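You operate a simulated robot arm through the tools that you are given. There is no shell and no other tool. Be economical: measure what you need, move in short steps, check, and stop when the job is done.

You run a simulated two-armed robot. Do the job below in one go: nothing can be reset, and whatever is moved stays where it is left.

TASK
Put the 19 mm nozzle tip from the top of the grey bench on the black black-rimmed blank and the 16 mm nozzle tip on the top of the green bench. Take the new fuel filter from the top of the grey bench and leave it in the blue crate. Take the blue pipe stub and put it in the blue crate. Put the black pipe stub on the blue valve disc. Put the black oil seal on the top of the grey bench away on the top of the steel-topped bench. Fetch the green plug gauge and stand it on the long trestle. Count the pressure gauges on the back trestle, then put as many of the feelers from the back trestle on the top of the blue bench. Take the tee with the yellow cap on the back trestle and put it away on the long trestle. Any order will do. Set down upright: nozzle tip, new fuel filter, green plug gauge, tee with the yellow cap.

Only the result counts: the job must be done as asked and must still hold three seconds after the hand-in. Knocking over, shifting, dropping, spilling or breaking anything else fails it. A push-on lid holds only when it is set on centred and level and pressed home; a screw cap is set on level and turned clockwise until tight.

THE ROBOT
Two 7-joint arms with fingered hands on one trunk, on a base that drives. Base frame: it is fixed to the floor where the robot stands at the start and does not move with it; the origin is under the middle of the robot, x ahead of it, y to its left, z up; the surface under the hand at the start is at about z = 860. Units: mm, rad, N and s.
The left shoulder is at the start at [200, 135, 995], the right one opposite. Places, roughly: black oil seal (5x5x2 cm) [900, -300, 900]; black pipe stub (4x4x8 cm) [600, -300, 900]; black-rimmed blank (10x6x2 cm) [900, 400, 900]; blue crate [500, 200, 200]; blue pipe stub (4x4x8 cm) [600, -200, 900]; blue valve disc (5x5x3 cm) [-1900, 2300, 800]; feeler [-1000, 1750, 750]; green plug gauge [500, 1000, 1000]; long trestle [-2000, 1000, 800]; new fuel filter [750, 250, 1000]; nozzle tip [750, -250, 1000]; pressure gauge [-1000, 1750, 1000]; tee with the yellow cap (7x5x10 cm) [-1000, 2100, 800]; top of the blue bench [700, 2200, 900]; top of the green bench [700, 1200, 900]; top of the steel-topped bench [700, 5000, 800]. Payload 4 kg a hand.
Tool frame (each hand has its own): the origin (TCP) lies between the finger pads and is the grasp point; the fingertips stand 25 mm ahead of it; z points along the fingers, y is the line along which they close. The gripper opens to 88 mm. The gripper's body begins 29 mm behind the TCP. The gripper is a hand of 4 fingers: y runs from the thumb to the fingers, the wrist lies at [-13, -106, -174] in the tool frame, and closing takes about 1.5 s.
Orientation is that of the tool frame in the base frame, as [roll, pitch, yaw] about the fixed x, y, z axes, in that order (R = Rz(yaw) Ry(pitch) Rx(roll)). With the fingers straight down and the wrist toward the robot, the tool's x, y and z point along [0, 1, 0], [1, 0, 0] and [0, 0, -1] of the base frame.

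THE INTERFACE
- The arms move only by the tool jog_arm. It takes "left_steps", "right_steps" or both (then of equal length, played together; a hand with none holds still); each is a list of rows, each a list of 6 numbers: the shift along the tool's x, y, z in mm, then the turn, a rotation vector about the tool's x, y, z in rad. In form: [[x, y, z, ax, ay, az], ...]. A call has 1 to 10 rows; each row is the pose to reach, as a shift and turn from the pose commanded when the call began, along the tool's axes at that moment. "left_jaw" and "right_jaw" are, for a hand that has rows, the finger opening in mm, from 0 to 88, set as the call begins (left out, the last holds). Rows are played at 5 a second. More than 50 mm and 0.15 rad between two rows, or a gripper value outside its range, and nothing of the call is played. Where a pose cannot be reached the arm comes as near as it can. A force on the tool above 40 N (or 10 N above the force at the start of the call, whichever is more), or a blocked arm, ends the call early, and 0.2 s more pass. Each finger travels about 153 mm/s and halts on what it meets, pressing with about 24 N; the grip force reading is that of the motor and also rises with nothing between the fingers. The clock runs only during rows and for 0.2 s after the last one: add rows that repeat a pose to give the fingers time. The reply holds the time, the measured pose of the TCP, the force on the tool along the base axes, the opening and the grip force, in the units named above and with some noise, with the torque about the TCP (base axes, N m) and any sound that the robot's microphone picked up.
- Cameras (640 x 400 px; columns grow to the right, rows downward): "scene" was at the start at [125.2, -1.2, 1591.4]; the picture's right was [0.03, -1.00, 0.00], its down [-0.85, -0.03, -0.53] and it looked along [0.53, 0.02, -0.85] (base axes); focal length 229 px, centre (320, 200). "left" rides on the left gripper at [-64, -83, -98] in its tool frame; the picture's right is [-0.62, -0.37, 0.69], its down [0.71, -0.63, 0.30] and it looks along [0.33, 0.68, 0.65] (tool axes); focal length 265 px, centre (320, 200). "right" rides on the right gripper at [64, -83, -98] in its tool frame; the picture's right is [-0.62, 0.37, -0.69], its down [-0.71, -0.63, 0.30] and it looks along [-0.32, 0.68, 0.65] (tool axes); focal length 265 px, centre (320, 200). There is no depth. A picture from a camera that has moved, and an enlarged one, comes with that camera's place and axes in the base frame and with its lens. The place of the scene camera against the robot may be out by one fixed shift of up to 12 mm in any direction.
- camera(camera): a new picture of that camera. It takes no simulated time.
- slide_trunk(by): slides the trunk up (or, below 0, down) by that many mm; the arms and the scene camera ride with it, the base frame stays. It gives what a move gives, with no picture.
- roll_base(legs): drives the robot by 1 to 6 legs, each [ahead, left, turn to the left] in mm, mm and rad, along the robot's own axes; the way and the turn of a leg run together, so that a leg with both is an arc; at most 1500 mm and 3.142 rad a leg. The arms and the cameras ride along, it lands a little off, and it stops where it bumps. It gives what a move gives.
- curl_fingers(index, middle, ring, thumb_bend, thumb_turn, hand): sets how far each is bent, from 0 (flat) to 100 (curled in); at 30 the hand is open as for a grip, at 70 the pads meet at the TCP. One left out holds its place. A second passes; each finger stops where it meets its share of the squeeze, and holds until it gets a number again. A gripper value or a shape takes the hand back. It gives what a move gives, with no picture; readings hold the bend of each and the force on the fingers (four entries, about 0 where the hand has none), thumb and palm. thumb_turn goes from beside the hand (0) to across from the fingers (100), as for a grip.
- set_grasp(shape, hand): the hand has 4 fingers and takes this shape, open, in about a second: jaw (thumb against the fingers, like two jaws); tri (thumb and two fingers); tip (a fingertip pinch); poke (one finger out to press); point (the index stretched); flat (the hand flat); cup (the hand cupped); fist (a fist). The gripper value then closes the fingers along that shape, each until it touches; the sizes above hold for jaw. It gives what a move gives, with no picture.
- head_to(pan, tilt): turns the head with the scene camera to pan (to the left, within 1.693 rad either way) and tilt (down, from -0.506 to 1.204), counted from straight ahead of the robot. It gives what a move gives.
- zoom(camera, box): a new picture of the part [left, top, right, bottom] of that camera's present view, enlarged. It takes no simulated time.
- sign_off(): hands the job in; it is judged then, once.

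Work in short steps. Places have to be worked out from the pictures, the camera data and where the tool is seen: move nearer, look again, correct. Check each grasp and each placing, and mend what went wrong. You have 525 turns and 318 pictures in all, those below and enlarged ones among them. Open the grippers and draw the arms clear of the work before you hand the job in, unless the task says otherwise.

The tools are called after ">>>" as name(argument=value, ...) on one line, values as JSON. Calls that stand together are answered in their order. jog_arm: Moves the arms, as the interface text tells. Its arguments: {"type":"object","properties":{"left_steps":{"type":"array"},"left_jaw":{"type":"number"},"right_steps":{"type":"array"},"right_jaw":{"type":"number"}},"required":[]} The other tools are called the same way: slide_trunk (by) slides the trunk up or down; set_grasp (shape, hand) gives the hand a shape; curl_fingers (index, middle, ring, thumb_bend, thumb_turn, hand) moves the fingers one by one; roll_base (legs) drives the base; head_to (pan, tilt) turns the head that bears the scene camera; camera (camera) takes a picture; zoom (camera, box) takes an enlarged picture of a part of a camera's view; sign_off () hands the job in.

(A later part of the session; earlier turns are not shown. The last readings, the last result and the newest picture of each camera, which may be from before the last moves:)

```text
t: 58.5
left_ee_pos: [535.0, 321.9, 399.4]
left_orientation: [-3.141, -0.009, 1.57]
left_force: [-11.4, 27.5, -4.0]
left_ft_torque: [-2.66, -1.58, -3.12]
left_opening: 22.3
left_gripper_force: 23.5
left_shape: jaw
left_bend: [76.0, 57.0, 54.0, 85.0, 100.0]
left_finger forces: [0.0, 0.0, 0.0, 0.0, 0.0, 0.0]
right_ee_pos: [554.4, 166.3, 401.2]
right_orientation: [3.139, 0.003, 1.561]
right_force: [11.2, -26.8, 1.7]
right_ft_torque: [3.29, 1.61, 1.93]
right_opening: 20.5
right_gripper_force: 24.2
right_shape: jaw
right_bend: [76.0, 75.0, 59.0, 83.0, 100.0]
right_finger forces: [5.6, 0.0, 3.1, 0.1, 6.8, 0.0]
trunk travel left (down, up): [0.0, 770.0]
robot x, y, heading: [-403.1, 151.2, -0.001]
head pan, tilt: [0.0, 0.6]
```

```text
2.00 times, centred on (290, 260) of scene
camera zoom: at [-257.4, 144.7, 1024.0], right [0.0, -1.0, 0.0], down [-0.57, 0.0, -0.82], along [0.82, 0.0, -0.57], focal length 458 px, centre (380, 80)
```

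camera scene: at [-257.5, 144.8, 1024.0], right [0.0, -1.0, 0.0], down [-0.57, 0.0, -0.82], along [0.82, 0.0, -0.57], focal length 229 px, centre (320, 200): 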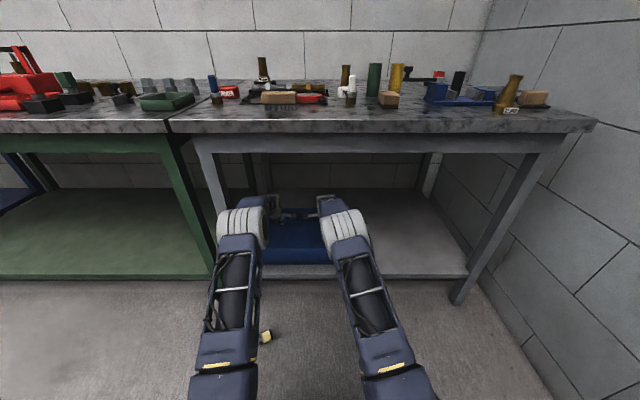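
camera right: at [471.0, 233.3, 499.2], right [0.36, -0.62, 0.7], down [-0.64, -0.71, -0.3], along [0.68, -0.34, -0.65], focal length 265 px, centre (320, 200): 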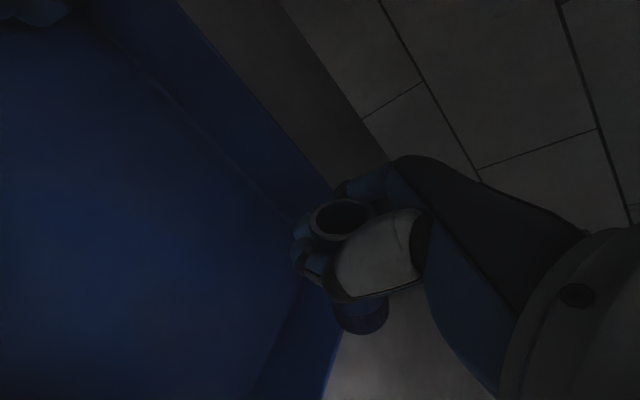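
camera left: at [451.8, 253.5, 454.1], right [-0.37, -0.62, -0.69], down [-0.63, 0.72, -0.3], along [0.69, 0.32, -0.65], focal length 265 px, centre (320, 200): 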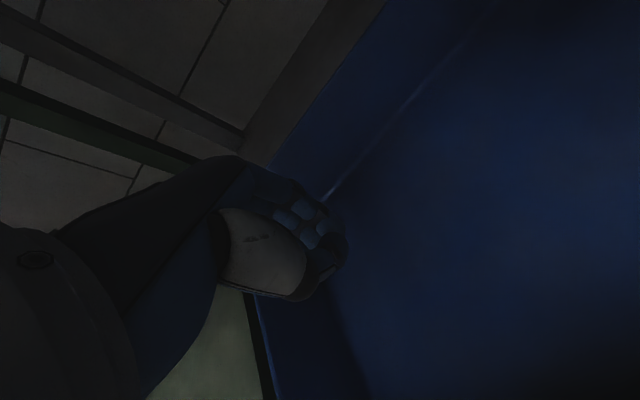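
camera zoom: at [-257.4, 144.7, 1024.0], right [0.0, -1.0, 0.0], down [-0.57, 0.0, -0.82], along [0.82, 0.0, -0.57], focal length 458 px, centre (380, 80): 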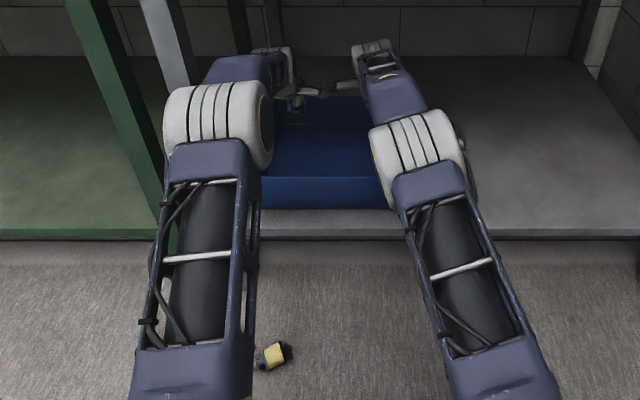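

The two hands' inner camera arms touch. I back the right hand off by 30 mm, then withdraw the left hand.

>>> jog_arm(right_steps=[[-15, 0, 0, 0, 0, 0], [-30, 0, 0, 0, 0, 0], [-30, 0, 0, 0, 0, 0]])

>>> jog_arm(left_steps=[[5, -40, 0, 0, 0, 0], [10, -80, 0, 0, 0, 0], [10, -120, 0, 0, 0, 0], [10, -160, 0, 0, 0, 0], [10, -200, 0, 0, 0, 0], [10, -240, 0, 0, 0, 0]], left_jaw=88)

>>> camera(camera="left")

>>> zoom(camera="scene", box=[180, 160, 400, 360])

```text
t: 59.3
left_ee_pos: [536.7, 316.2, 400.8]
left_orientation: [3.137, 0.001, 1.568]
left_force: [0.3, 0.2, 1.0]
left_ft_torque: [0.0, 0.0, 0.0]
left_opening: 22.3
left_gripper_force: 23.9
left_shape: jaw
left_bend: [76.0, 57.0, 54.0, 85.0, 100.0]
left_finger forces: [0.0, 0.0, 0.0, 0.0, 0.0, 0.0]
right_ee_pos: [552.7, 143.7, 397.6]
right_orientation: [3.141, -0.001, 1.568]
right_force: [-0.5, -1.0, -2.5]
right_ft_torque: [0.09, -0.01, -0.01]
right_opening: 20.4
right_gripper_force: 23.4
right_shape: jaw
right_bend: [76.0, 75.0, 59.0, 83.0, 100.0]
right_finger forces: [5.6, 0.0, 2.9, 0.0, 6.6, 0.1]
trunk travel left (down, up): [0.0, 770.0]
robot x, y, heading: [-402.4, 147.8, -0.005]
head pan, tilt: [0.0, 0.6]
```

```text
t: 60.7
left_ee_pos: [294.2, 325.7, 400.4]
left_orientation: [3.139, 0.0, 1.567]
left_force: [0.2, 0.3, 0.1]
left_ft_torque: [0.01, 0.01, 0.01]
left_opening: 87.5
left_gripper_force: 0.0
left_shape: jaw
left_bend: [30.0, 30.0, 30.0, 30.0, 98.0]
left_finger forces: [0.1, 0.1, 0.0, 0.0, 0.1, 0.0]
right_ee_pos: [553.0, 143.2, 400.1]
right_orientation: [3.141, 0.001, 1.567]
right_force: [-0.6, -0.2, -2.5]
right_ft_torque: [0.04, 0.01, 0.02]
right_opening: 20.7
right_gripper_force: 24.2
right_shape: jaw
right_bend: [76.0, 75.0, 59.0, 83.0, 100.0]
right_finger forces: [5.6, 0.0, 3.0, 0.0, 6.6, 0.0]
trunk travel left (down, up): [0.0, 770.0]
robot x, y, heading: [-405.4, 148.6, -0.002]
head pan, tilt: [0.0, 0.6]
```

```text
260 pictures are left
camera left: at [209.8, 261.7, 499.8], right [-0.37, -0.62, -0.69], down [-0.63, 0.72, -0.3], along [0.69, 0.32, -0.65], focal length 265 px, centre (320, 200)
```

left: 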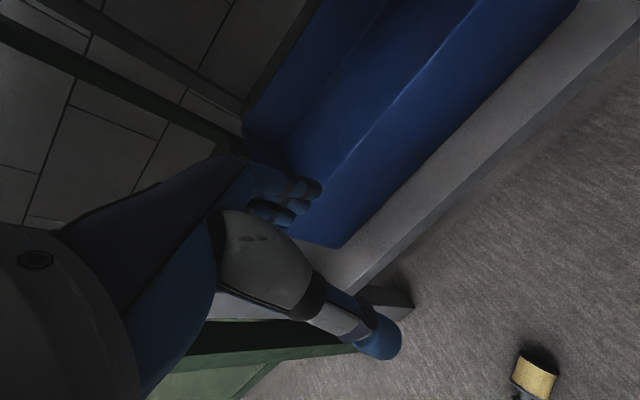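

```text
2.00 times, centred on (290, 260) of scene
camera zoom: at [-257.4, 144.8, 1024.0], right [0.0, -1.0, 0.0], down [-0.57, 0.0, -0.82], along [0.82, 0.0, -0.57], focal length 458 px, centre (380, 80)
```

zoom: 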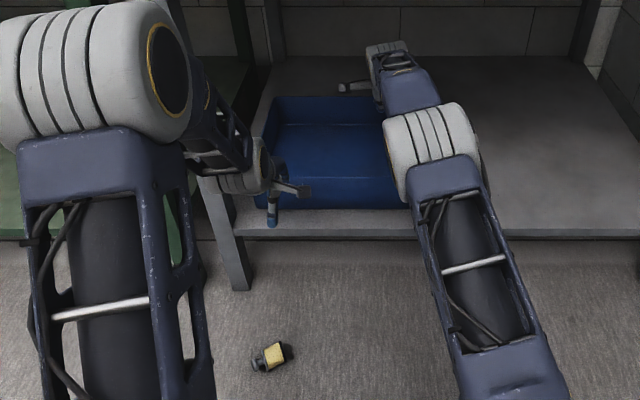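

The left hand is clear and the crate looks unshifted (rim really at about z 300). The stub hangs sideways toward -y, so I move it 50 mm further in, then lower into the crate.

>>> jog_arm(right_steps=[[25, 0, 0, 0, 0, 0], [50, 0, 0, 0, 0, 0], [50, 0, 40, 0, 0, 0], [50, 0, 80, 0, 0, 0], [50, 0, 110, 0, 0, 0], [50, 0, 125, 0, 0, 0]])

>>> camera(camera="right")

```text
t: 62.1
left_ee_pos: [295.9, 324.8, 401.0]
left_orientation: [3.138, -0.001, 1.569]
left_force: [0.7, 0.2, -0.6]
left_ft_torque: [0.0, -0.03, -0.04]
left_opening: 87.8
left_gripper_force: 0.0
left_shape: jaw
left_bend: [30.0, 30.0, 30.0, 30.0, 98.0]
left_finger forces: [0.1, 0.0, 0.0, 0.0, 0.1, 0.1]
right_ee_pos: [554.0, 193.4, 274.7]
right_orientation: [3.141, -0.001, 1.567]
right_force: [-0.3, -0.4, -2.0]
right_ft_torque: [0.07, 0.0, 0.04]
right_opening: 20.1
right_gripper_force: 24.1
right_shape: jaw
right_bend: [76.0, 75.0, 59.0, 83.0, 100.0]
right_finger forces: [5.4, 0.0, 2.8, 0.0, 6.6, 0.0]
trunk travel left (down, up): [0.0, 770.0]
robot x, y, heading: [-403.3, 150.3, -0.005]
head pan, tilt: [0.0, 0.6]
```

```text
258 pictures are left
camera right: at [471.4, 258.3, 372.2], right [0.37, -0.62, 0.69], down [-0.63, -0.71, -0.3], along [0.68, -0.33, -0.65], focal length 265 px, centre (320, 200)
```

right: 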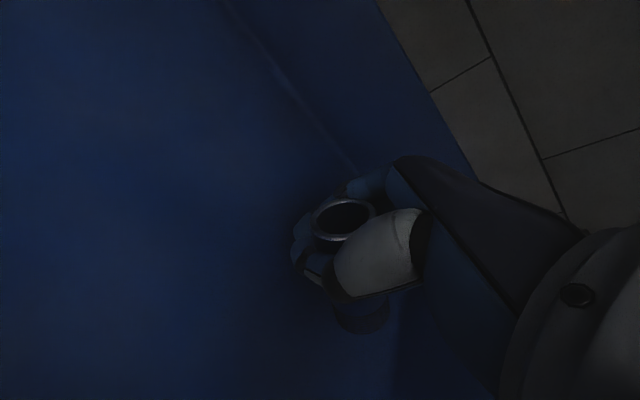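

It is inside the crate. I lower until contact.

>>> jog_arm(right_steps=[[0, 0, 8, 0, 0, 0], [0, 0, 16, 0, 0, 0], [0, 0, 24, 0, 0, 0], [0, 0, 32, 0, 0, 0], [0, 0, 40, 0, 0, 0], [0, 0, 46, 0, 0, 0]])

```text
t: 63.1
left_ee_pos: [295.6, 325.9, 400.5]
left_orientation: [3.139, -0.002, 1.567]
left_force: [-0.6, 0.2, -0.4]
left_ft_torque: [-0.03, 0.0, 0.0]
left_opening: 87.6
left_gripper_force: 0.0
left_shape: jaw
left_bend: [30.0, 30.0, 30.0, 30.0, 98.0]
left_finger forces: [0.0, 0.1, 0.0, 0.1, 0.0, 0.1]
right_ee_pos: [559.6, 193.5, 255.6]
right_orientation: [3.118, -0.002, 1.57]
right_force: [-2.9, -0.7, 11.1]
right_ft_torque: [-0.05, -0.03, -0.03]
right_opening: 20.3
right_gripper_force: 24.1
right_shape: jaw
right_bend: [76.0, 75.0, 73.0, 84.0, 100.0]
right_finger forces: [18.0, 2.8, 2.6, 0.0, 5.0, 0.0]
trunk travel left (down, up): [0.0, 770.0]
robot x, y, heading: [-404.2, 146.5, -0.001]
head pan, tilt: [0.0, 0.6]
stopped in row 5 (right hand): the force on the tool passed its limit at 45 N (the readings are from after the stop); the commanded pose is now the measured one
```

Contact is at TCP z≈255, so the crate floor is at about z 222. I release.

>>> jog_arm(right_steps=[[0, 0, -3, 0, 0, 0], [0, 0, -3, 0, 0, 0], [0, 0, -3, 0, 0, 0], [0, 0, -3, 0, 0, 0], [0, 0, -3, 0, 0, 0], [0, 0, -3, 0, 0, 0]], right_jaw=88)

>>> jog_arm(right_steps=[[0, 0, -15, 0, 0, 0], [0, 0, -45, 0, 0, 0], [0, 0, -85, 0, 0, 0], [0, 0, -125, 0, 0, 0], [0, 0, -155, 0, 0, 0]])

>>> camera(camera="right")

```text
t: 64.5
left_ee_pos: [294.2, 326.8, 400.9]
left_orientation: [3.14, -0.002, 1.567]
left_force: [0.1, 0.2, 0.4]
left_ft_torque: [0.02, 0.0, -0.03]
left_opening: 87.8
left_gripper_force: 0.1
left_shape: jaw
left_bend: [30.0, 30.0, 30.0, 30.0, 98.0]
left_finger forces: [0.1, 0.0, 0.0, 0.0, 0.1, 0.0]
right_ee_pos: [558.6, 194.6, 257.4]
right_orientation: [3.119, -0.003, 1.57]
right_force: [-4.2, 0.1, 21.2]
right_ft_torque: [-0.2, -1.06, -0.07]
right_opening: 85.8
right_gripper_force: 0.1
right_shape: jaw
right_bend: [30.0, 30.0, 30.0, 30.0, 98.0]
right_finger forces: [0.2, 21.2, 0.0, 0.0, 0.1, 0.1]
trunk travel left (down, up): [0.0, 770.0]
robot x, y, heading: [-403.5, 147.4, -0.005]
head pan, tilt: [0.0, 0.6]
```

```text
t: 65.7
left_ee_pos: [293.9, 325.7, 401.7]
left_orientation: [3.141, -0.001, 1.567]
left_force: [-1.3, 0.1, 0.1]
left_ft_torque: [0.0, 0.02, 0.02]
left_opening: 87.7
left_gripper_force: 0.0
left_shape: jaw
left_bend: [30.0, 30.0, 30.0, 30.0, 98.0]
left_finger forces: [0.1, 0.1, 0.0, 0.0, 0.0, 0.1]
right_ee_pos: [556.1, 192.8, 411.3]
right_orientation: [3.122, -0.004, 1.568]
right_force: [0.8, -0.2, 0.2]
right_ft_torque: [0.0, -0.01, 0.01]
right_opening: 87.5
right_gripper_force: 0.1
right_shape: jaw
right_bend: [30.0, 30.0, 30.0, 30.0, 98.0]
right_finger forces: [0.0, 0.0, 0.0, 0.1, 0.1, 0.1]
trunk travel left (down, up): [0.0, 770.0]
robot x, y, heading: [-404.2, 149.3, 0.001]
head pan, tilt: [0.0, 0.6]
```

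```text
257 pictures are left
camera right: at [471.8, 257.8, 508.3], right [0.35, -0.62, 0.7], down [-0.63, -0.71, -0.32], along [0.69, -0.32, -0.64], focal length 265 px, centre (320, 200)
```

right: 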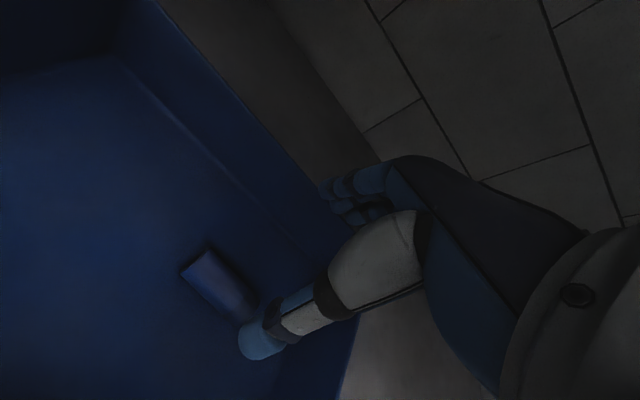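

The blue stub lies in the crate. Next I recover the filter from the floor at about [200, 362], so I withdraw both hands, then drive left to bring it in front of the right hand.

>>> jog_arm(right_steps=[[0, -45, 0, 0, 0, 0], [0, -90, 0, 0, 0, 0], [0, -135, 0, 0, 0, 0], [-20, -180, 0, 0, 0, 0], [-60, -205, 0, 0, 0, 0], [-100, -230, 0, 0, 0, 0], [-140, -255, 0, 0, 0, 0], [-180, -280, 0, 0, 0, 0], [-220, -300, 0, 0, 0, 0], [-260, -320, 0, 0, 0, 0]], left_steps=[[0, -10, 0, 0, 0, 0], [0, -20, 0, 0, 0, 0], [0, -30, 0, 0, 0, 0], [0, -40, 0, 0, 0, 0], [0, -50, 0, 0, 0, 0], [0, -60, 0, 0, 0, 0], [0, -70, 0, 0, 0, 0], [0, -80, 0, 0, 0, 0], [0, -90, 0, 0, 0, 0], [0, -95, 0, 0, 0, 0]])

>>> roll_base(legs=[[-50, 420, 0]])

>>> camera(camera="right")

>>> camera(camera="scene")

```text
t: 67.9
left_ee_pos: [198.3, 325.7, 400.3]
left_orientation: [3.14, -0.002, 1.567]
left_force: [0.4, 0.3, -0.7]
left_ft_torque: [0.02, 0.0, -0.01]
left_opening: 87.6
left_gripper_force: 0.1
left_shape: jaw
left_bend: [30.0, 30.0, 30.0, 30.0, 98.0]
left_finger forces: [0.0, 0.1, 0.1, 0.0, 0.0, 0.0]
right_ee_pos: [234.9, -69.3, 401.6]
right_orientation: [3.123, -0.004, 1.571]
right_force: [-0.8, -0.1, -0.7]
right_ft_torque: [-0.01, 0.02, 0.02]
right_opening: 88.1
right_gripper_force: 0.1
right_shape: jaw
right_bend: [30.0, 30.0, 30.0, 30.0, 98.0]
right_finger forces: [0.0, 0.0, 0.0, 0.0, 0.0, 0.0]
trunk travel left (down, up): [0.0, 770.0]
robot x, y, heading: [-400.4, 152.4, -0.009]
head pan, tilt: [0.0, 0.6]
```

```text
t: 70.5
left_ee_pos: [152.1, 741.0, 398.6]
left_orientation: [3.14, -0.002, 1.564]
left_force: [0.7, 0.0, -0.7]
left_ft_torque: [-0.01, 0.01, 0.0]
left_opening: 87.6
left_gripper_force: 0.1
left_shape: jaw
left_bend: [30.0, 30.0, 30.0, 30.0, 98.0]
left_finger forces: [0.1, 0.1, 0.0, 0.1, 0.0, 0.0]
right_ee_pos: [186.6, 346.8, 400.7]
right_orientation: [3.122, -0.005, 1.565]
right_force: [-0.5, 0.4, 0.4]
right_ft_torque: [0.03, 0.05, 0.0]
right_opening: 87.9
right_gripper_force: 0.1
right_shape: jaw
right_bend: [30.0, 30.0, 30.0, 30.0, 98.0]
right_finger forces: [0.1, 0.0, 0.1, 0.1, 0.0, 0.1]
trunk travel left (down, up): [0.0, 770.0]
robot x, y, heading: [-453.2, 563.1, -0.004]
head pan, tilt: [0.0, 0.6]
```

```text
256 pictures are left
camera right: at [101.9, 411.1, 498.6], right [0.35, -0.62, 0.7], down [-0.63, -0.71, -0.32], along [0.69, -0.33, -0.64], focal length 265 px, centre (320, 200)
```

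right: 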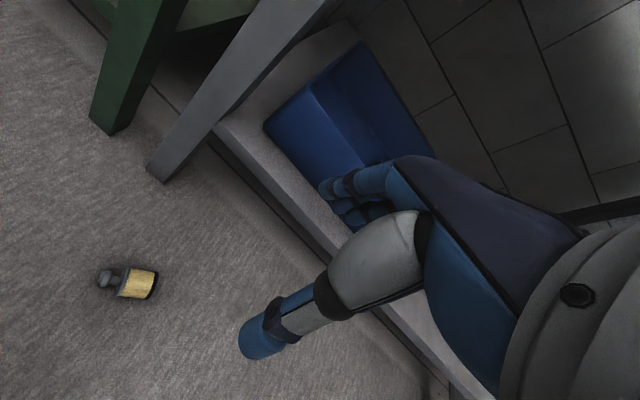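

```text
255 pictures are left
camera scene: at [-305.7, 561.5, 1024.0], right [-0.01, -1.0, 0.0], down [-0.56, 0.0, -0.83], along [0.82, -0.01, -0.56], focal length 229 px, centre (320, 200)
```

scene: 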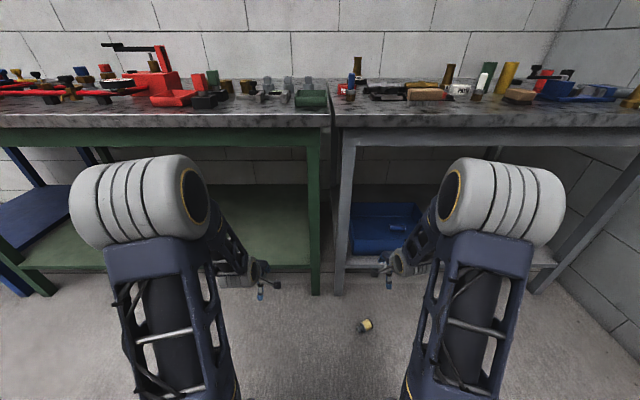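

The filter lies with its black base at about [209, 345] and its knob at about [182, 399]. I bring the right hand above it, yawed about 22° to align with its axis, and look closer.

>>> jog_arm(right_steps=[[8, 1, 45, 0, 0, -0.1], [16, 2, 90, 0, 0, -0.2], [24, 3, 135, 0, 0, -0.3], [32, 5, 180, 0, 0, -0.38], [38, 6, 225, 0, 0, -0.38], [38, 6, 250, 0, 0, -0.38]])

>>> camera(camera="right")

>>> zoom(camera="scene", box=[310, 280, 430, 370])

```text
t: 71.9
left_ee_pos: [152.0, 741.1, 400.9]
left_orientation: [3.141, -0.003, 1.564]
left_force: [-0.4, -0.7, -0.6]
left_ft_torque: [0.02, -0.01, -0.01]
left_opening: 87.8
left_gripper_force: 0.1
left_shape: jaw
left_bend: [30.0, 30.0, 30.0, 30.0, 98.0]
left_finger forces: [0.0, 0.0, 0.1, 0.0, 0.0, 0.1]
right_ee_pos: [197.9, 386.1, 151.0]
right_orientation: [3.122, 0.006, 1.945]
right_force: [-0.3, -0.6, -0.9]
right_ft_torque: [0.02, 0.0, 0.02]
right_opening: 87.9
right_gripper_force: 0.1
right_shape: jaw
right_bend: [30.0, 30.0, 30.0, 30.0, 98.0]
right_finger forces: [0.0, 0.1, 0.0, 0.0, 0.0, 0.0]
trunk travel left (down, up): [0.0, 770.0]
robot x, y, heading: [-450.9, 567.7, -0.004]
head pan, tilt: [0.0, 0.6]
```

```text
254 pictures are left
camera right: at [94.5, 415.9, 247.6], right [0.56, -0.44, 0.7], down [-0.32, -0.89, -0.31], along [0.77, -0.05, -0.64], focal length 265 px, centre (320, 200)
```

right: 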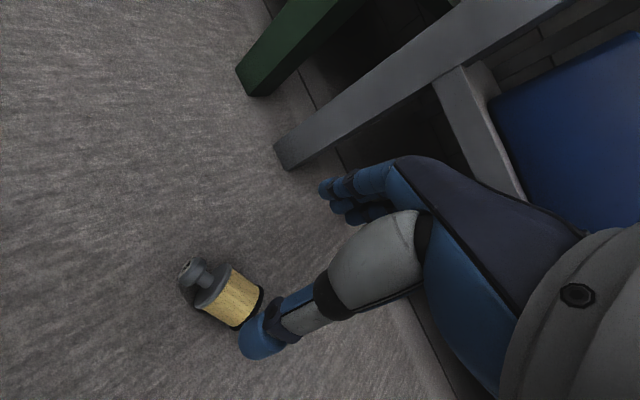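

```text
4.44 times, centred on (370, 325) of scene
camera zoom: at [-305.7, 561.5, 1024.1], right [-0.01, -1.0, 0.0], down [-0.56, 0.0, -0.83], along [0.82, -0.01, -0.56], focal length 1019 px, centre (98, -356)
```

zoom: 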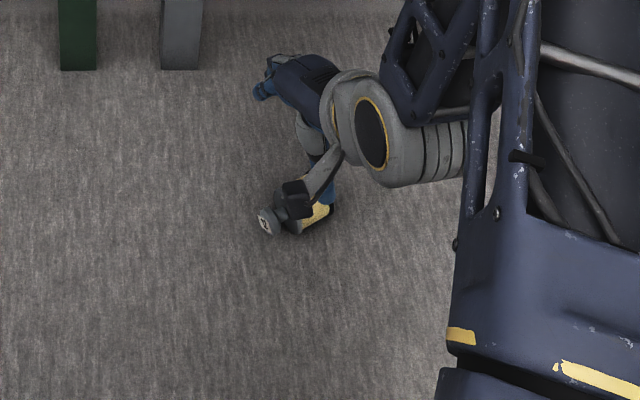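

Refined: base centre [213, 345], plate [193, 379], axis about 30°. I align 8° more, shift, and descend to z≈33.

>>> jog_arm(right_steps=[[-6, -6, 0, 0, 0, -0.14], [-6, -6, 40, 0, 0, -0.14], [-6, -6, 80, 0, 0, -0.14], [-6, -6, 105, 0, 0, -0.14], [-6, -6, 118, 0, 0, -0.14]])

>>> camera(camera="right")

```text
t: 73.1
left_ee_pos: [152.5, 740.6, 400.5]
left_orientation: [3.141, -0.002, 1.564]
left_force: [-0.5, 0.3, 0.1]
left_ft_torque: [0.05, -0.01, -0.01]
left_opening: 87.6
left_gripper_force: 0.0
left_shape: jaw
left_bend: [30.0, 30.0, 30.0, 30.0, 98.0]
left_finger forces: [0.0, 0.0, 0.1, 0.0, 0.1, 0.1]
right_ee_pos: [197.0, 376.4, 34.7]
right_orientation: [3.125, 0.007, 2.083]
right_force: [-0.8, -0.8, -0.6]
right_ft_torque: [0.02, -0.03, -0.02]
right_opening: 88.0
right_gripper_force: 0.0
right_shape: jaw
right_bend: [30.0, 30.0, 30.0, 30.0, 98.0]
right_finger forces: [0.0, 0.0, 0.1, 0.1, 0.1, 0.1]
trunk travel left (down, up): [0.0, 770.0]
robot x, y, heading: [-451.4, 562.8, -0.006]
head pan, tilt: [0.0, 0.6]
```

```text
252 pictures are left
camera right: at [90.9, 391.7, 129.7], right [0.61, -0.36, 0.7], down [-0.19, -0.93, -0.31], along [0.77, 0.06, -0.64], focal length 265 px, centre (320, 200)
```

right: 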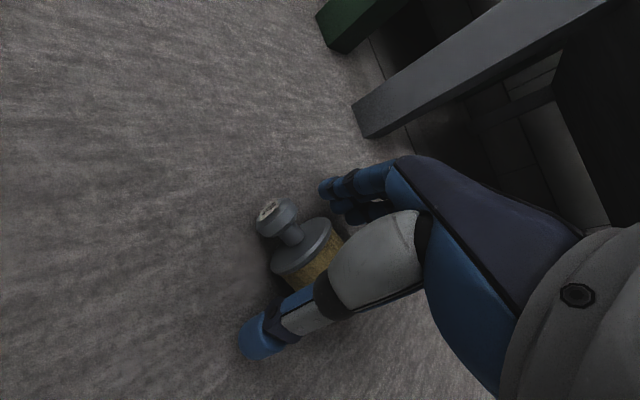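

The filter body lies between the thumb and fingers. I close the hand.

>>> jog_arm(right_steps=[[0, 0, 0, 0, 0, 0], [0, 0, 0, 0, 0, 0], [0, 0, 0, 0, 0, 0], [0, 0, 0, 0, 0, 0], [0, 0, 0, 0, 0, 0], [0, 0, 0, 0, 0, 0], [0, 0, 0, 0, 0, 0], [0, 0, 0, 0, 0, 0]], right_jaw=0)

>>> jog_arm(right_steps=[[0, 0, -10, 0, 0, 0], [0, 0, -40, 0, 0, 0], [0, 0, -85, 0, 0, 0], [0, 0, -130, 0, 0, 0], [0, 0, -175, 0, 0, 0], [0, 0, -220, 0, 0, 0], [0, 0, -265, 0, 0, 0]])

>>> camera(camera="right")

```text
t: 74.9
left_ee_pos: [152.7, 740.8, 400.0]
left_orientation: [-3.141, -0.001, 1.564]
left_force: [-0.6, -0.2, 0.2]
left_ft_torque: [0.02, -0.03, 0.04]
left_opening: 87.7
left_gripper_force: 0.1
left_shape: jaw
left_bend: [30.0, 30.0, 30.0, 30.0, 98.0]
left_finger forces: [0.1, 0.0, 0.0, 0.1, 0.1, 0.0]
right_ee_pos: [197.5, 376.3, 34.0]
right_orientation: [3.124, 0.008, 2.083]
right_force: [0.4, 0.6, 1.0]
right_ft_torque: [0.01, -0.03, -0.06]
right_opening: 34.6
right_gripper_force: 23.6
right_shape: jaw
right_bend: [74.0, 49.0, 48.0, 74.0, 100.0]
right_finger forces: [10.7, 6.4, 3.0, 0.0, 19.6, 0.0]
trunk travel left (down, up): [0.0, 770.0]
robot x, y, heading: [-450.6, 562.7, -0.008]
head pan, tilt: [0.0, 0.6]
```

```text
t: 76.5
left_ee_pos: [151.9, 740.4, 400.7]
left_orientation: [3.14, 0.0, 1.562]
left_force: [-0.3, -0.1, 0.5]
left_ft_torque: [0.03, 0.0, 0.02]
left_opening: 87.7
left_gripper_force: 0.1
left_shape: jaw
left_bend: [30.0, 30.0, 30.0, 30.0, 98.0]
left_finger forces: [0.0, 0.0, 0.0, 0.0, 0.1, 0.0]
right_ee_pos: [191.2, 378.4, 300.5]
right_orientation: [3.123, 0.009, 2.086]
right_force: [0.0, 0.4, -0.6]
right_ft_torque: [0.01, -0.02, -0.01]
right_opening: 34.5
right_gripper_force: 23.8
right_shape: jaw
right_bend: [74.0, 50.0, 48.0, 74.0, 100.0]
right_finger forces: [10.7, 6.2, 3.0, 0.1, 19.6, 0.1]
trunk travel left (down, up): [0.0, 770.0]
robot x, y, heading: [-453.4, 565.5, -0.003]
head pan, tilt: [0.0, 0.6]
```

```text
251 pictures are left
camera right: at [84.1, 393.7, 397.1], right [0.61, -0.36, 0.7], down [-0.19, -0.93, -0.31], along [0.77, 0.06, -0.64], focal length 265 px, centre (320, 200)
```

right: 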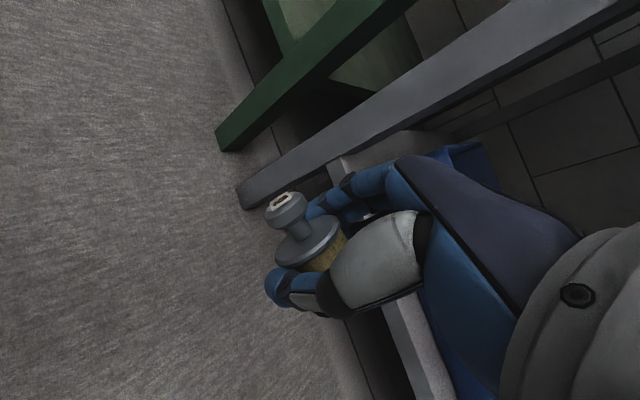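

The filter is firmly held by three fingers, its axis along the tool x. Since it has to stand upright, I'll raise the trunk, turn the hand so the filter is upright, stand it on the grey bench's free front strip, and regrasp it from above.

>>> slide_trunk(by=600)

>>> jog_arm(right_steps=[[0, 0, 0, 0, 0.14, 0], [0, 0, 0, 0, 0.28, 0], [0, 0, 0, 0, 0.42, 0], [0, 0, 0, 0, 0.56, 0], [0, 0, 0, 0, 0.7, 0], [0, 0, 0, 0, 0.84, 0], [0, 0, 0, 0, 0.98, 0], [0, 0, 0, 0, 1.12, 0], [0, 0, 0, 0, 1.26, 0], [0, 0, 0, 0, 1.26, 0]])

>>> camera(camera="right")

>>> camera(camera="scene")

```text
refused: 600 is not a number from -400 to 400
```

```text
t: 78.7
left_ee_pos: [152.4, 740.5, 401.1]
left_orientation: [3.139, -0.003, 1.564]
left_force: [-0.2, -0.3, -0.2]
left_ft_torque: [-0.02, 0.01, 0.01]
left_opening: 87.9
left_gripper_force: 0.0
left_shape: jaw
left_bend: [30.0, 30.0, 30.0, 30.0, 98.0]
left_finger forces: [0.0, 0.1, 0.0, 0.0, 0.0, 0.0]
right_ee_pos: [191.8, 375.8, 299.0]
right_orientation: [3.083, -1.255, 2.143]
right_force: [0.0, 0.6, -0.2]
right_ft_torque: [0.01, 0.02, 0.0]
right_opening: 34.2
right_gripper_force: 24.1
right_shape: jaw
right_bend: [74.0, 50.0, 48.0, 74.0, 100.0]
right_finger forces: [10.6, 6.2, 3.1, 0.1, 19.3, 0.0]
trunk travel left (down, up): [0.0, 770.0]
robot x, y, heading: [-452.7, 566.1, -0.007]
head pan, tilt: [0.0, 0.6]
```

```text
250 pictures are left
camera right: at [153.5, 271.4, 389.0], right [0.75, -0.56, -0.37], down [-0.57, -0.24, -0.79], along [0.35, 0.79, -0.5], focal length 265 px, centre (320, 200)
```

right: 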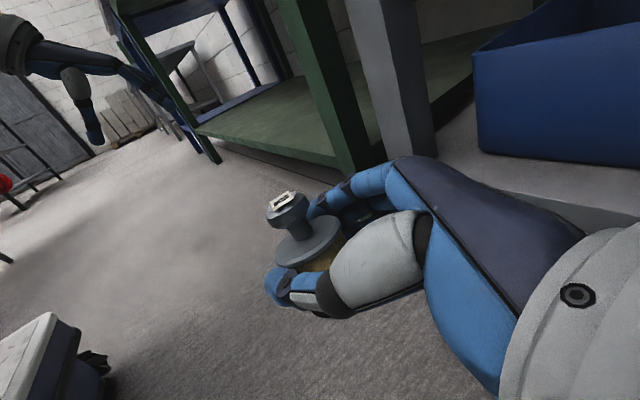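

```text
249 pictures are left
camera scene: at [-305.7, 561.5, 1024.0], right [-0.01, -1.0, 0.0], down [-0.56, 0.0, -0.83], along [0.82, -0.01, -0.57], focal length 229 px, centre (320, 200)
```

scene: 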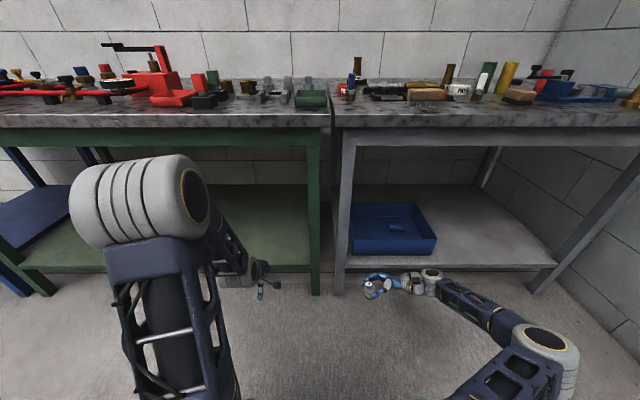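

The filter is upright in the hand and the arm manages it well even down here. The floor below is free, so I stand it here: turn nearly to vertical and lower to z≈60.

>>> jog_arm(right_steps=[[0, 0, 0, 0, 0.14, 0], [0, 0, 0, 0, 0.2, 0], [0, 0, 0, 0, 0.2, 0]])

```text
t: 79.5
left_ee_pos: [152.5, 740.2, 399.9]
left_orientation: [3.139, -0.002, 1.564]
left_force: [-0.1, 0.1, 0.5]
left_ft_torque: [0.0, -0.01, 0.01]
left_opening: 87.6
left_gripper_force: 0.1
left_shape: jaw
left_bend: [30.0, 30.0, 30.0, 30.0, 98.0]
left_finger forces: [0.0, 0.0, 0.0, 0.0, 0.0, 0.0]
right_ee_pos: [191.2, 375.7, 299.7]
right_orientation: [2.999, -1.453, 2.228]
right_force: [-0.6, -0.4, -0.9]
right_ft_torque: [-0.01, 0.0, 0.01]
right_opening: 34.1
right_gripper_force: 23.9
right_shape: jaw
right_bend: [74.0, 50.0, 48.0, 74.0, 100.0]
right_finger forces: [10.6, 6.3, 3.1, 0.0, 19.3, 0.0]
trunk travel left (down, up): [0.0, 770.0]
robot x, y, heading: [-446.6, 566.5, -0.007]
head pan, tilt: [0.0, 0.6]
```

I lower it straight down (tool direction ≈ [-0.993, -0.017, 0.116]).

>>> jog_arm(right_steps=[[-44.7, -0.8, 5.2, 0, 0, 0], [-89.4, -1.5, 10.4, 0, 0, 0], [-134, -2.3, 15.7, 0, 0, 0], [-179, -3, 20.9, 0, 0, 0], [-213, -3.6, 25, 0, 0, 0], [-235, -4, 27.5, 0, 0, 0]])

>>> camera(camera="right")

>>> zoom(camera="scene", box=[300, 250, 480, 370])

```text
t: 80.9
left_ee_pos: [152.2, 739.9, 401.2]
left_orientation: [3.14, -0.002, 1.564]
left_force: [0.2, -0.7, -0.7]
left_ft_torque: [0.0, -0.03, -0.02]
left_opening: 87.6
left_gripper_force: 0.1
left_shape: jaw
left_bend: [30.0, 30.0, 30.0, 30.0, 98.0]
left_finger forces: [0.1, 0.1, 0.0, 0.1, 0.1, 0.0]
right_ee_pos: [191.4, 374.9, 97.8]
right_orientation: [2.979, -1.45, 2.245]
right_force: [0.0, 0.2, 0.3]
right_ft_torque: [0.0, 0.01, -0.01]
right_opening: 34.2
right_gripper_force: 24.2
right_shape: jaw
right_bend: [74.0, 50.0, 48.0, 74.0, 100.0]
right_finger forces: [10.6, 6.1, 3.3, 0.0, 19.2, 0.1]
right hand out of reach, approached as far as the arm can: row 5, 6
trunk travel left (down, up): [0.0, 770.0]
robot x, y, heading: [-450.0, 566.0, -0.006]
head pan, tilt: [0.0, 0.6]
```

```text
248 pictures are left
camera right: at [162.0, 256.1, 171.5], right [0.7, -0.48, -0.53], down [-0.64, -0.11, -0.76], along [0.3, 0.87, -0.39], focal length 265 px, centre (320, 200)
```

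right: 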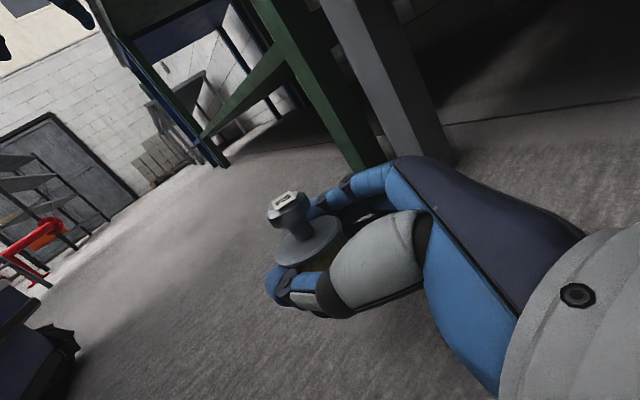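

```text
3.33 times, centred on (390, 310) of scene
camera zoom: at [-305.7, 561.5, 1024.0], right [-0.01, -1.0, 0.0], down [-0.56, 0.0, -0.83], along [0.82, -0.01, -0.57], focal length 764 px, centre (87, -167)
```

zoom: 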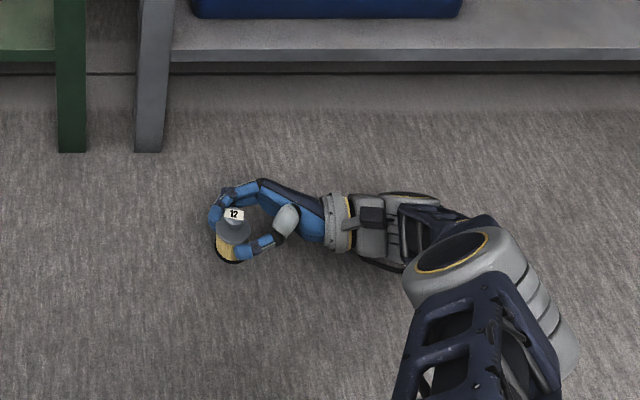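

The floor is out of reach in this pose (z limit ≈ 98). The bench's lower shelf beside the crate is higher and open in front, so I raise the hand again and yaw it 60° to the right so the wrist stays in front.

>>> jog_arm(right_steps=[[40, 0.7, -4.7, -0.13, -0.003, 0.016], [80, 1.4, -9.5, -0.26, -0.005, 0.031], [120, 2.2, -14, -0.39, -0.008, 0.047], [160, 3, -19, -0.52, -0.01, 0.062], [190, 3.6, -22.6, -0.65, -0.013, 0.078], [220, 4.2, -26, -0.78, -0.015, 0.094], [250, 4.8, -30, -0.91, -0.018, 0.109], [270, 5.2, -32, -1.04, -0.02, 0.125], [270, 5.2, -32, -1.04, -0.02, 0.125]])

>>> camera(camera="right")

>>> camera(camera="scene")

```text
t: 82.9
left_ee_pos: [152.6, 739.6, 400.6]
left_orientation: [3.14, -0.001, 1.565]
left_force: [0.7, 0.2, -0.8]
left_ft_torque: [0.02, 0.01, -0.01]
left_opening: 87.6
left_gripper_force: 0.1
left_shape: jaw
left_bend: [30.0, 30.0, 30.0, 30.0, 98.0]
left_finger forces: [0.0, 0.1, 0.0, 0.0, 0.1, 0.1]
right_ee_pos: [191.5, 375.8, 369.7]
right_orientation: [2.986, -1.45, 1.19]
right_force: [-0.4, -0.1, -0.4]
right_ft_torque: [-0.03, -0.05, 0.0]
right_opening: 32.9
right_gripper_force: 23.9
right_shape: jaw
right_bend: [74.0, 50.0, 48.0, 75.0, 100.0]
right_finger forces: [10.3, 5.7, 3.3, 0.1, 18.8, 0.1]
right hand out of reach, approached as far as the arm can: row 8
trunk travel left (down, up): [0.0, 770.0]
robot x, y, heading: [-446.5, 565.9, -0.009]
head pan, tilt: [0.0, 0.6]
```

```text
246 pictures are left
camera right: at [72.0, 342.3, 444.1], right [-0.06, -0.85, -0.53], down [-0.42, 0.5, -0.76], along [0.91, 0.17, -0.39], focal length 265 px, centre (320, 200)
```

right: 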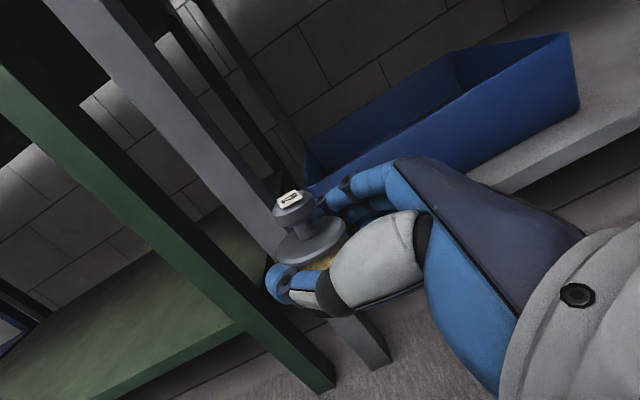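

```text
245 pictures are left
camera scene: at [-305.7, 561.5, 1024.0], right [-0.01, -1.0, 0.0], down [-0.56, 0.0, -0.83], along [0.82, -0.01, -0.56], focal length 229 px, centre (320, 200)
```

scene: 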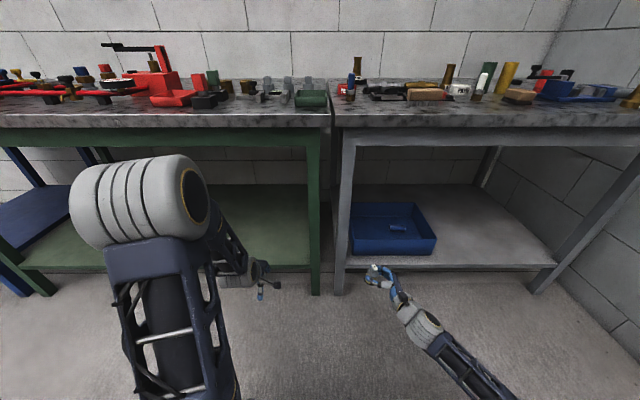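

The arm works well like this. I drive right, then a bit forward, so the shelf area right of the crate is ahead of the hand.

>>> roll_base(legs=[[0, -500, 0], [110, 0, 0]])

>>> camera(camera="right")

>>> camera(camera="scene")

```text
t: 86.6
left_ee_pos: [256.7, 243.8, 400.2]
left_orientation: [3.14, -0.002, 1.57]
left_force: [0.8, -1.1, -0.6]
left_ft_torque: [0.02, -0.01, 0.01]
left_opening: 87.5
left_gripper_force: 0.1
left_shape: jaw
left_bend: [30.0, 30.0, 30.0, 30.0, 98.0]
left_finger forces: [0.0, 0.0, 0.0, 0.0, 0.1, 0.1]
right_ee_pos: [297.4, -120.8, 369.4]
right_orientation: [3.008, -1.449, 1.175]
right_force: [-0.3, 0.3, -1.6]
right_ft_torque: [-0.01, -0.01, 0.0]
right_opening: 33.2
right_gripper_force: 23.7
right_shape: jaw
right_bend: [74.0, 50.0, 48.0, 75.0, 100.0]
right_finger forces: [10.2, 5.6, 3.5, 0.0, 18.8, 0.0]
trunk travel left (down, up): [0.0, 770.0]
robot x, y, heading: [-345.3, 63.7, 0.002]
head pan, tilt: [0.0, 0.6]
```

```text
244 pictures are left
camera right: at [178.9, -155.8, 443.8], right [-0.06, -0.85, -0.53], down [-0.42, 0.5, -0.76], along [0.9, 0.18, -0.39], focal length 265 px, centre (320, 200)
```

right: 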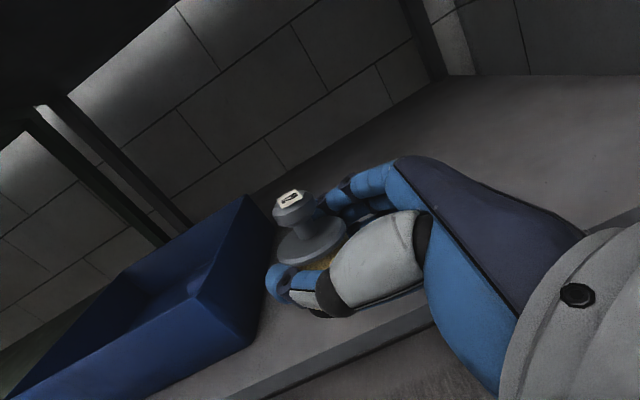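

```text
243 pictures are left
camera scene: at [-200.0, 61.6, 1024.0], right [0.0, -1.0, 0.0], down [-0.56, 0.0, -0.83], along [0.83, 0.0, -0.56], focal length 229 px, centre (320, 200)
```

scene: 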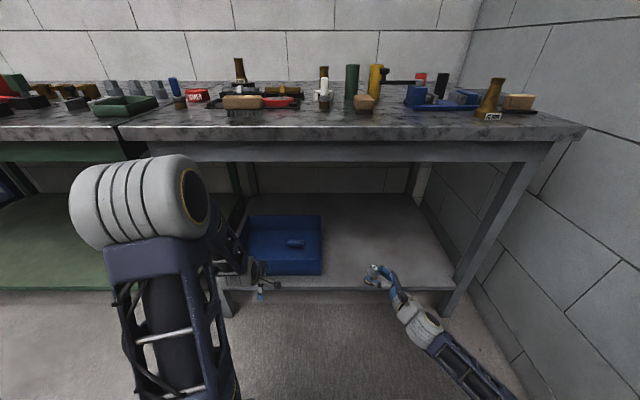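

The shelf is at about z 228 and the crate rim at about 326. I extend the hand 130 mm forward over the shelf at this height.

>>> jog_arm(right_steps=[[2, 37.4, 21.8, 0, 0, 0], [4, 74.8, 43.5, 0, 0, 0], [6.1, 112.2, 65.3, 0, 0, 0]])

>>> jog_arm(right_steps=[[-35, -0.6, 4, 0, 0, 0], [-65, -1, 8, 0, 0, 0], [-80, -1.3, 9.7, 0, 0, 0]])

>>> camera(camera="right")

>>> zoom(camera="scene", box=[320, 210, 470, 330])

```text
t: 87.4
left_ee_pos: [256.5, 243.2, 400.6]
left_orientation: [3.141, -0.002, 1.568]
left_force: [0.0, 0.3, -0.6]
left_ft_torque: [0.0, 0.0, -0.04]
left_opening: 87.8
left_gripper_force: 0.1
left_shape: jaw
left_bend: [30.0, 30.0, 30.0, 30.0, 98.0]
left_finger forces: [0.0, 0.0, 0.0, 0.0, 0.0, 0.1]
right_ee_pos: [429.3, -123.2, 370.9]
right_orientation: [3.004, -1.45, 1.177]
right_force: [-0.7, 0.0, -1.0]
right_ft_torque: [0.01, 0.03, 0.0]
right_opening: 33.0
right_gripper_force: 24.1
right_shape: jaw
right_bend: [74.0, 50.0, 48.0, 75.0, 100.0]
right_finger forces: [10.1, 5.5, 3.5, 0.0, 18.6, 0.1]
trunk travel left (down, up): [0.0, 770.0]
robot x, y, heading: [-342.6, 66.0, -0.002]
head pan, tilt: [0.0, 0.6]
```

```text
t: 88.2
left_ee_pos: [257.4, 242.4, 399.4]
left_orientation: [3.141, -0.003, 1.568]
left_force: [0.2, -0.7, -0.1]
left_ft_torque: [0.0, -0.01, -0.01]
left_opening: 87.7
left_gripper_force: 0.1
left_shape: jaw
left_bend: [30.0, 30.0, 30.0, 30.0, 98.0]
left_finger forces: [0.0, 0.0, 0.0, 0.0, 0.0, 0.0]
right_ee_pos: [429.2, -120.3, 288.6]
right_orientation: [2.993, -1.449, 1.189]
right_force: [-0.1, -0.6, -0.6]
right_ft_torque: [0.01, 0.02, 0.01]
right_opening: 33.1
right_gripper_force: 23.7
right_shape: jaw
right_bend: [74.0, 50.0, 48.0, 75.0, 100.0]
right_finger forces: [10.2, 5.6, 3.5, 0.1, 18.5, 0.0]
trunk travel left (down, up): [0.0, 770.0]
robot x, y, heading: [-342.0, 64.4, -0.003]
head pan, tilt: [0.0, 0.6]
```

```text
242 pictures are left
camera right: at [310.4, -155.8, 363.2], right [-0.06, -0.85, -0.53], down [-0.42, 0.5, -0.76], along [0.9, 0.18, -0.39], focal length 265 px, centre (320, 200)
```

right: 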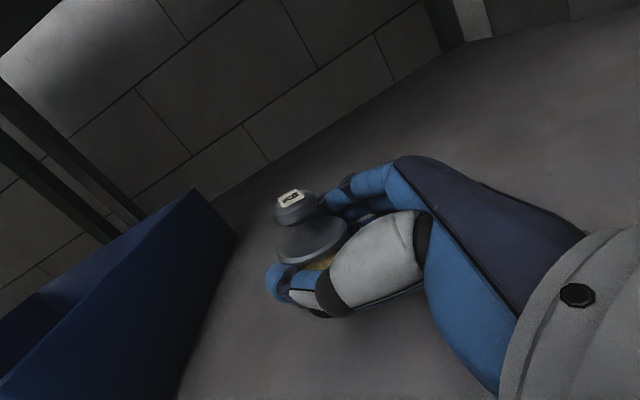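

```text
3.33 times, centred on (395, 270) of scene
camera zoom: at [-200.0, 61.6, 1024.0], right [0.0, -1.0, 0.0], down [-0.57, 0.0, -0.83], along [0.83, 0.0, -0.57], focal length 764 px, centre (70, -33)
```

zoom: 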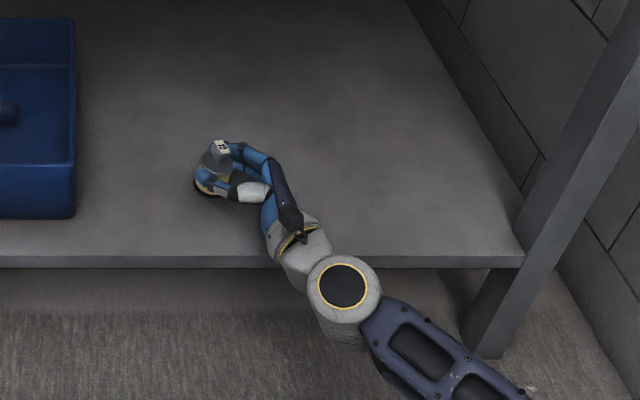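

The wrist is close to the shelf edge, so I tilt the hand slightly fingers-down (0.1 rad) for clearance and lower in small steps.

>>> jog_arm(right_steps=[[0, 0, 0, 0, -0.1, 0], [-5, 0, 0.6, 0, -0.1, 0], [-10, 0, 1.2, 0, -0.1, 0], [-14, 0, 1.8, 0, -0.1, 0], [-18, 0, 2.4, 0, -0.1, 0]])

```text
t: 89.4
left_ee_pos: [256.5, 241.9, 399.9]
left_orientation: [3.14, -0.002, 1.569]
left_force: [-0.1, 0.0, -0.8]
left_ft_torque: [0.0, -0.01, 0.0]
left_opening: 87.5
left_gripper_force: 0.1
left_shape: jaw
left_bend: [30.0, 30.0, 30.0, 30.0, 98.0]
left_finger forces: [0.1, 0.1, 0.0, 0.0, 0.0, 0.0]
right_ee_pos: [427.4, -121.2, 271.5]
right_orientation: [3.066, -1.35, 1.116]
right_force: [0.3, 0.8, 0.1]
right_ft_torque: [0.01, 0.01, 0.01]
right_opening: 33.0
right_gripper_force: 24.0
right_shape: jaw
right_bend: [74.0, 50.0, 48.0, 75.0, 100.0]
right_finger forces: [10.0, 5.7, 3.6, 0.0, 18.6, 0.1]
trunk travel left (down, up): [0.0, 770.0]
robot x, y, heading: [-346.0, 64.2, 0.0]
head pan, tilt: [0.0, 0.6]
```

>>> jog_arm(right_steps=[[-3, 0, 0.7, 0, 0, 0], [-6, 0, 1.3, 0, 0, 0], [-9, 0, 2, 0, 0, 0], [-12, 0, 2.6, 0, 0, 0], [-15, 0, 3.3, 0, 0, 0], [-18, 0, 4, 0, 0, 0]])

>>> camera(camera="right")

```text
t: 90.8
left_ee_pos: [256.2, 243.1, 400.6]
left_orientation: [3.141, -0.002, 1.568]
left_force: [-0.1, -0.1, -0.5]
left_ft_torque: [0.01, 0.03, -0.02]
left_opening: 87.8
left_gripper_force: 0.3
left_shape: jaw
left_bend: [30.0, 30.0, 30.0, 30.0, 98.0]
left_finger forces: [0.1, 0.0, 0.0, 0.0, 0.0, 0.0]
right_ee_pos: [428.0, -120.9, 252.0]
right_orientation: [3.058, -1.351, 1.12]
right_force: [2.4, 3.3, 12.6]
right_ft_torque: [0.13, -0.38, 0.05]
right_opening: 26.1
right_gripper_force: 23.8
right_shape: jaw
right_bend: [76.0, 57.0, 51.0, 83.0, 100.0]
right_finger forces: [11.2, 0.4, 11.2, 0.0, 12.3, 0.0]
trunk travel left (down, up): [0.0, 770.0]
robot x, y, heading: [-344.0, 60.2, -0.001]
head pan, tilt: [0.0, 0.6]
```

```text
240 pictures are left
camera right: at [314.3, -148.8, 335.1], right [-0.09, -0.89, -0.45], down [-0.46, 0.43, -0.78], along [0.88, 0.14, -0.45], focal length 265 px, centre (320, 200)
```

right: 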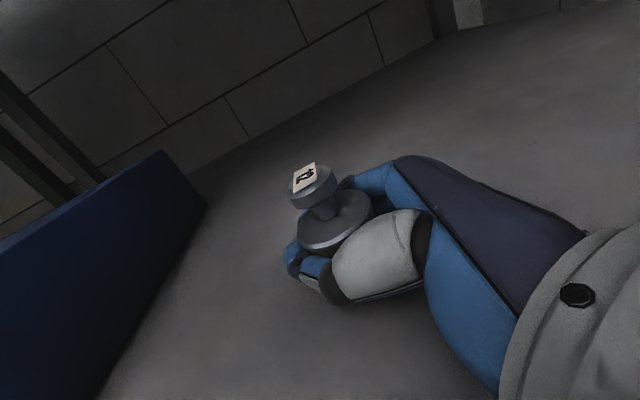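

The filter has landed on the shelf and is nearly upright in the fingers. I open partially and look.

>>> jog_arm(right_steps=[[0, 0, 0, 0, 0, 0], [0, 0, 0, 0, 0, 0], [0, 0, 0, 0, 0, 0], [0, 0, 0, 0, 0, 0], [0, 0, 0, 0, 0, 0], [0, 0, 0, 0, 0, 0]], right_jaw=60)

>>> camera(camera="right")

>>> zoom(camera="scene", box=[330, 220, 420, 280])

```text
t: 92.2
left_ee_pos: [257.0, 242.1, 400.5]
left_orientation: [3.14, -0.002, 1.569]
left_force: [-0.2, 0.5, 0.1]
left_ft_torque: [0.02, 0.03, -0.02]
left_opening: 87.3
left_gripper_force: 0.0
left_shape: jaw
left_bend: [30.0, 30.0, 30.0, 30.0, 98.0]
left_finger forces: [0.1, 0.1, 0.0, 0.0, 0.0, 0.0]
right_ee_pos: [428.9, -120.6, 252.6]
right_orientation: [3.058, -1.349, 1.124]
right_force: [-2.5, 0.2, 3.6]
right_ft_torque: [0.0, -0.09, 0.05]
right_opening: 59.9
right_gripper_force: 0.1
right_shape: jaw
right_bend: [28.0, 38.0, 38.0, 60.0, 100.0]
right_finger forces: [0.0, 0.0, 4.6, 0.1, 0.1, 0.0]
trunk travel left (down, up): [0.0, 770.0]
robot x, y, heading: [-345.1, 69.0, -0.003]
head pan, tilt: [0.0, 0.6]
```

```text
239 pictures are left
camera right: at [314.1, -148.5, 335.2], right [-0.08, -0.89, -0.45], down [-0.46, 0.43, -0.77], along [0.88, 0.14, -0.45], focal length 265 px, centre (320, 200)
```

right: 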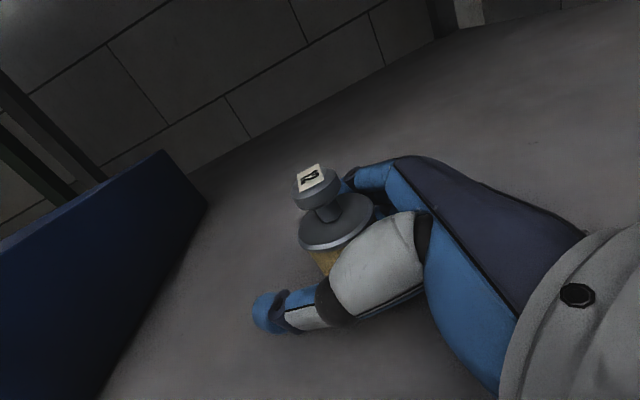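

```text
6.67 times, centred on (375, 250) of scene
camera zoom: at [-200.1, 61.6, 1024.0], right [0.0, -1.0, 0.0], down [-0.56, 0.0, -0.83], along [0.83, 0.0, -0.56], focal length 1528 px, centre (-47, -133)
```

zoom: 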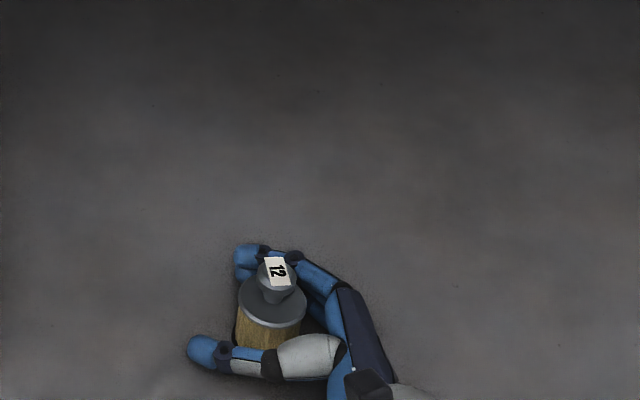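

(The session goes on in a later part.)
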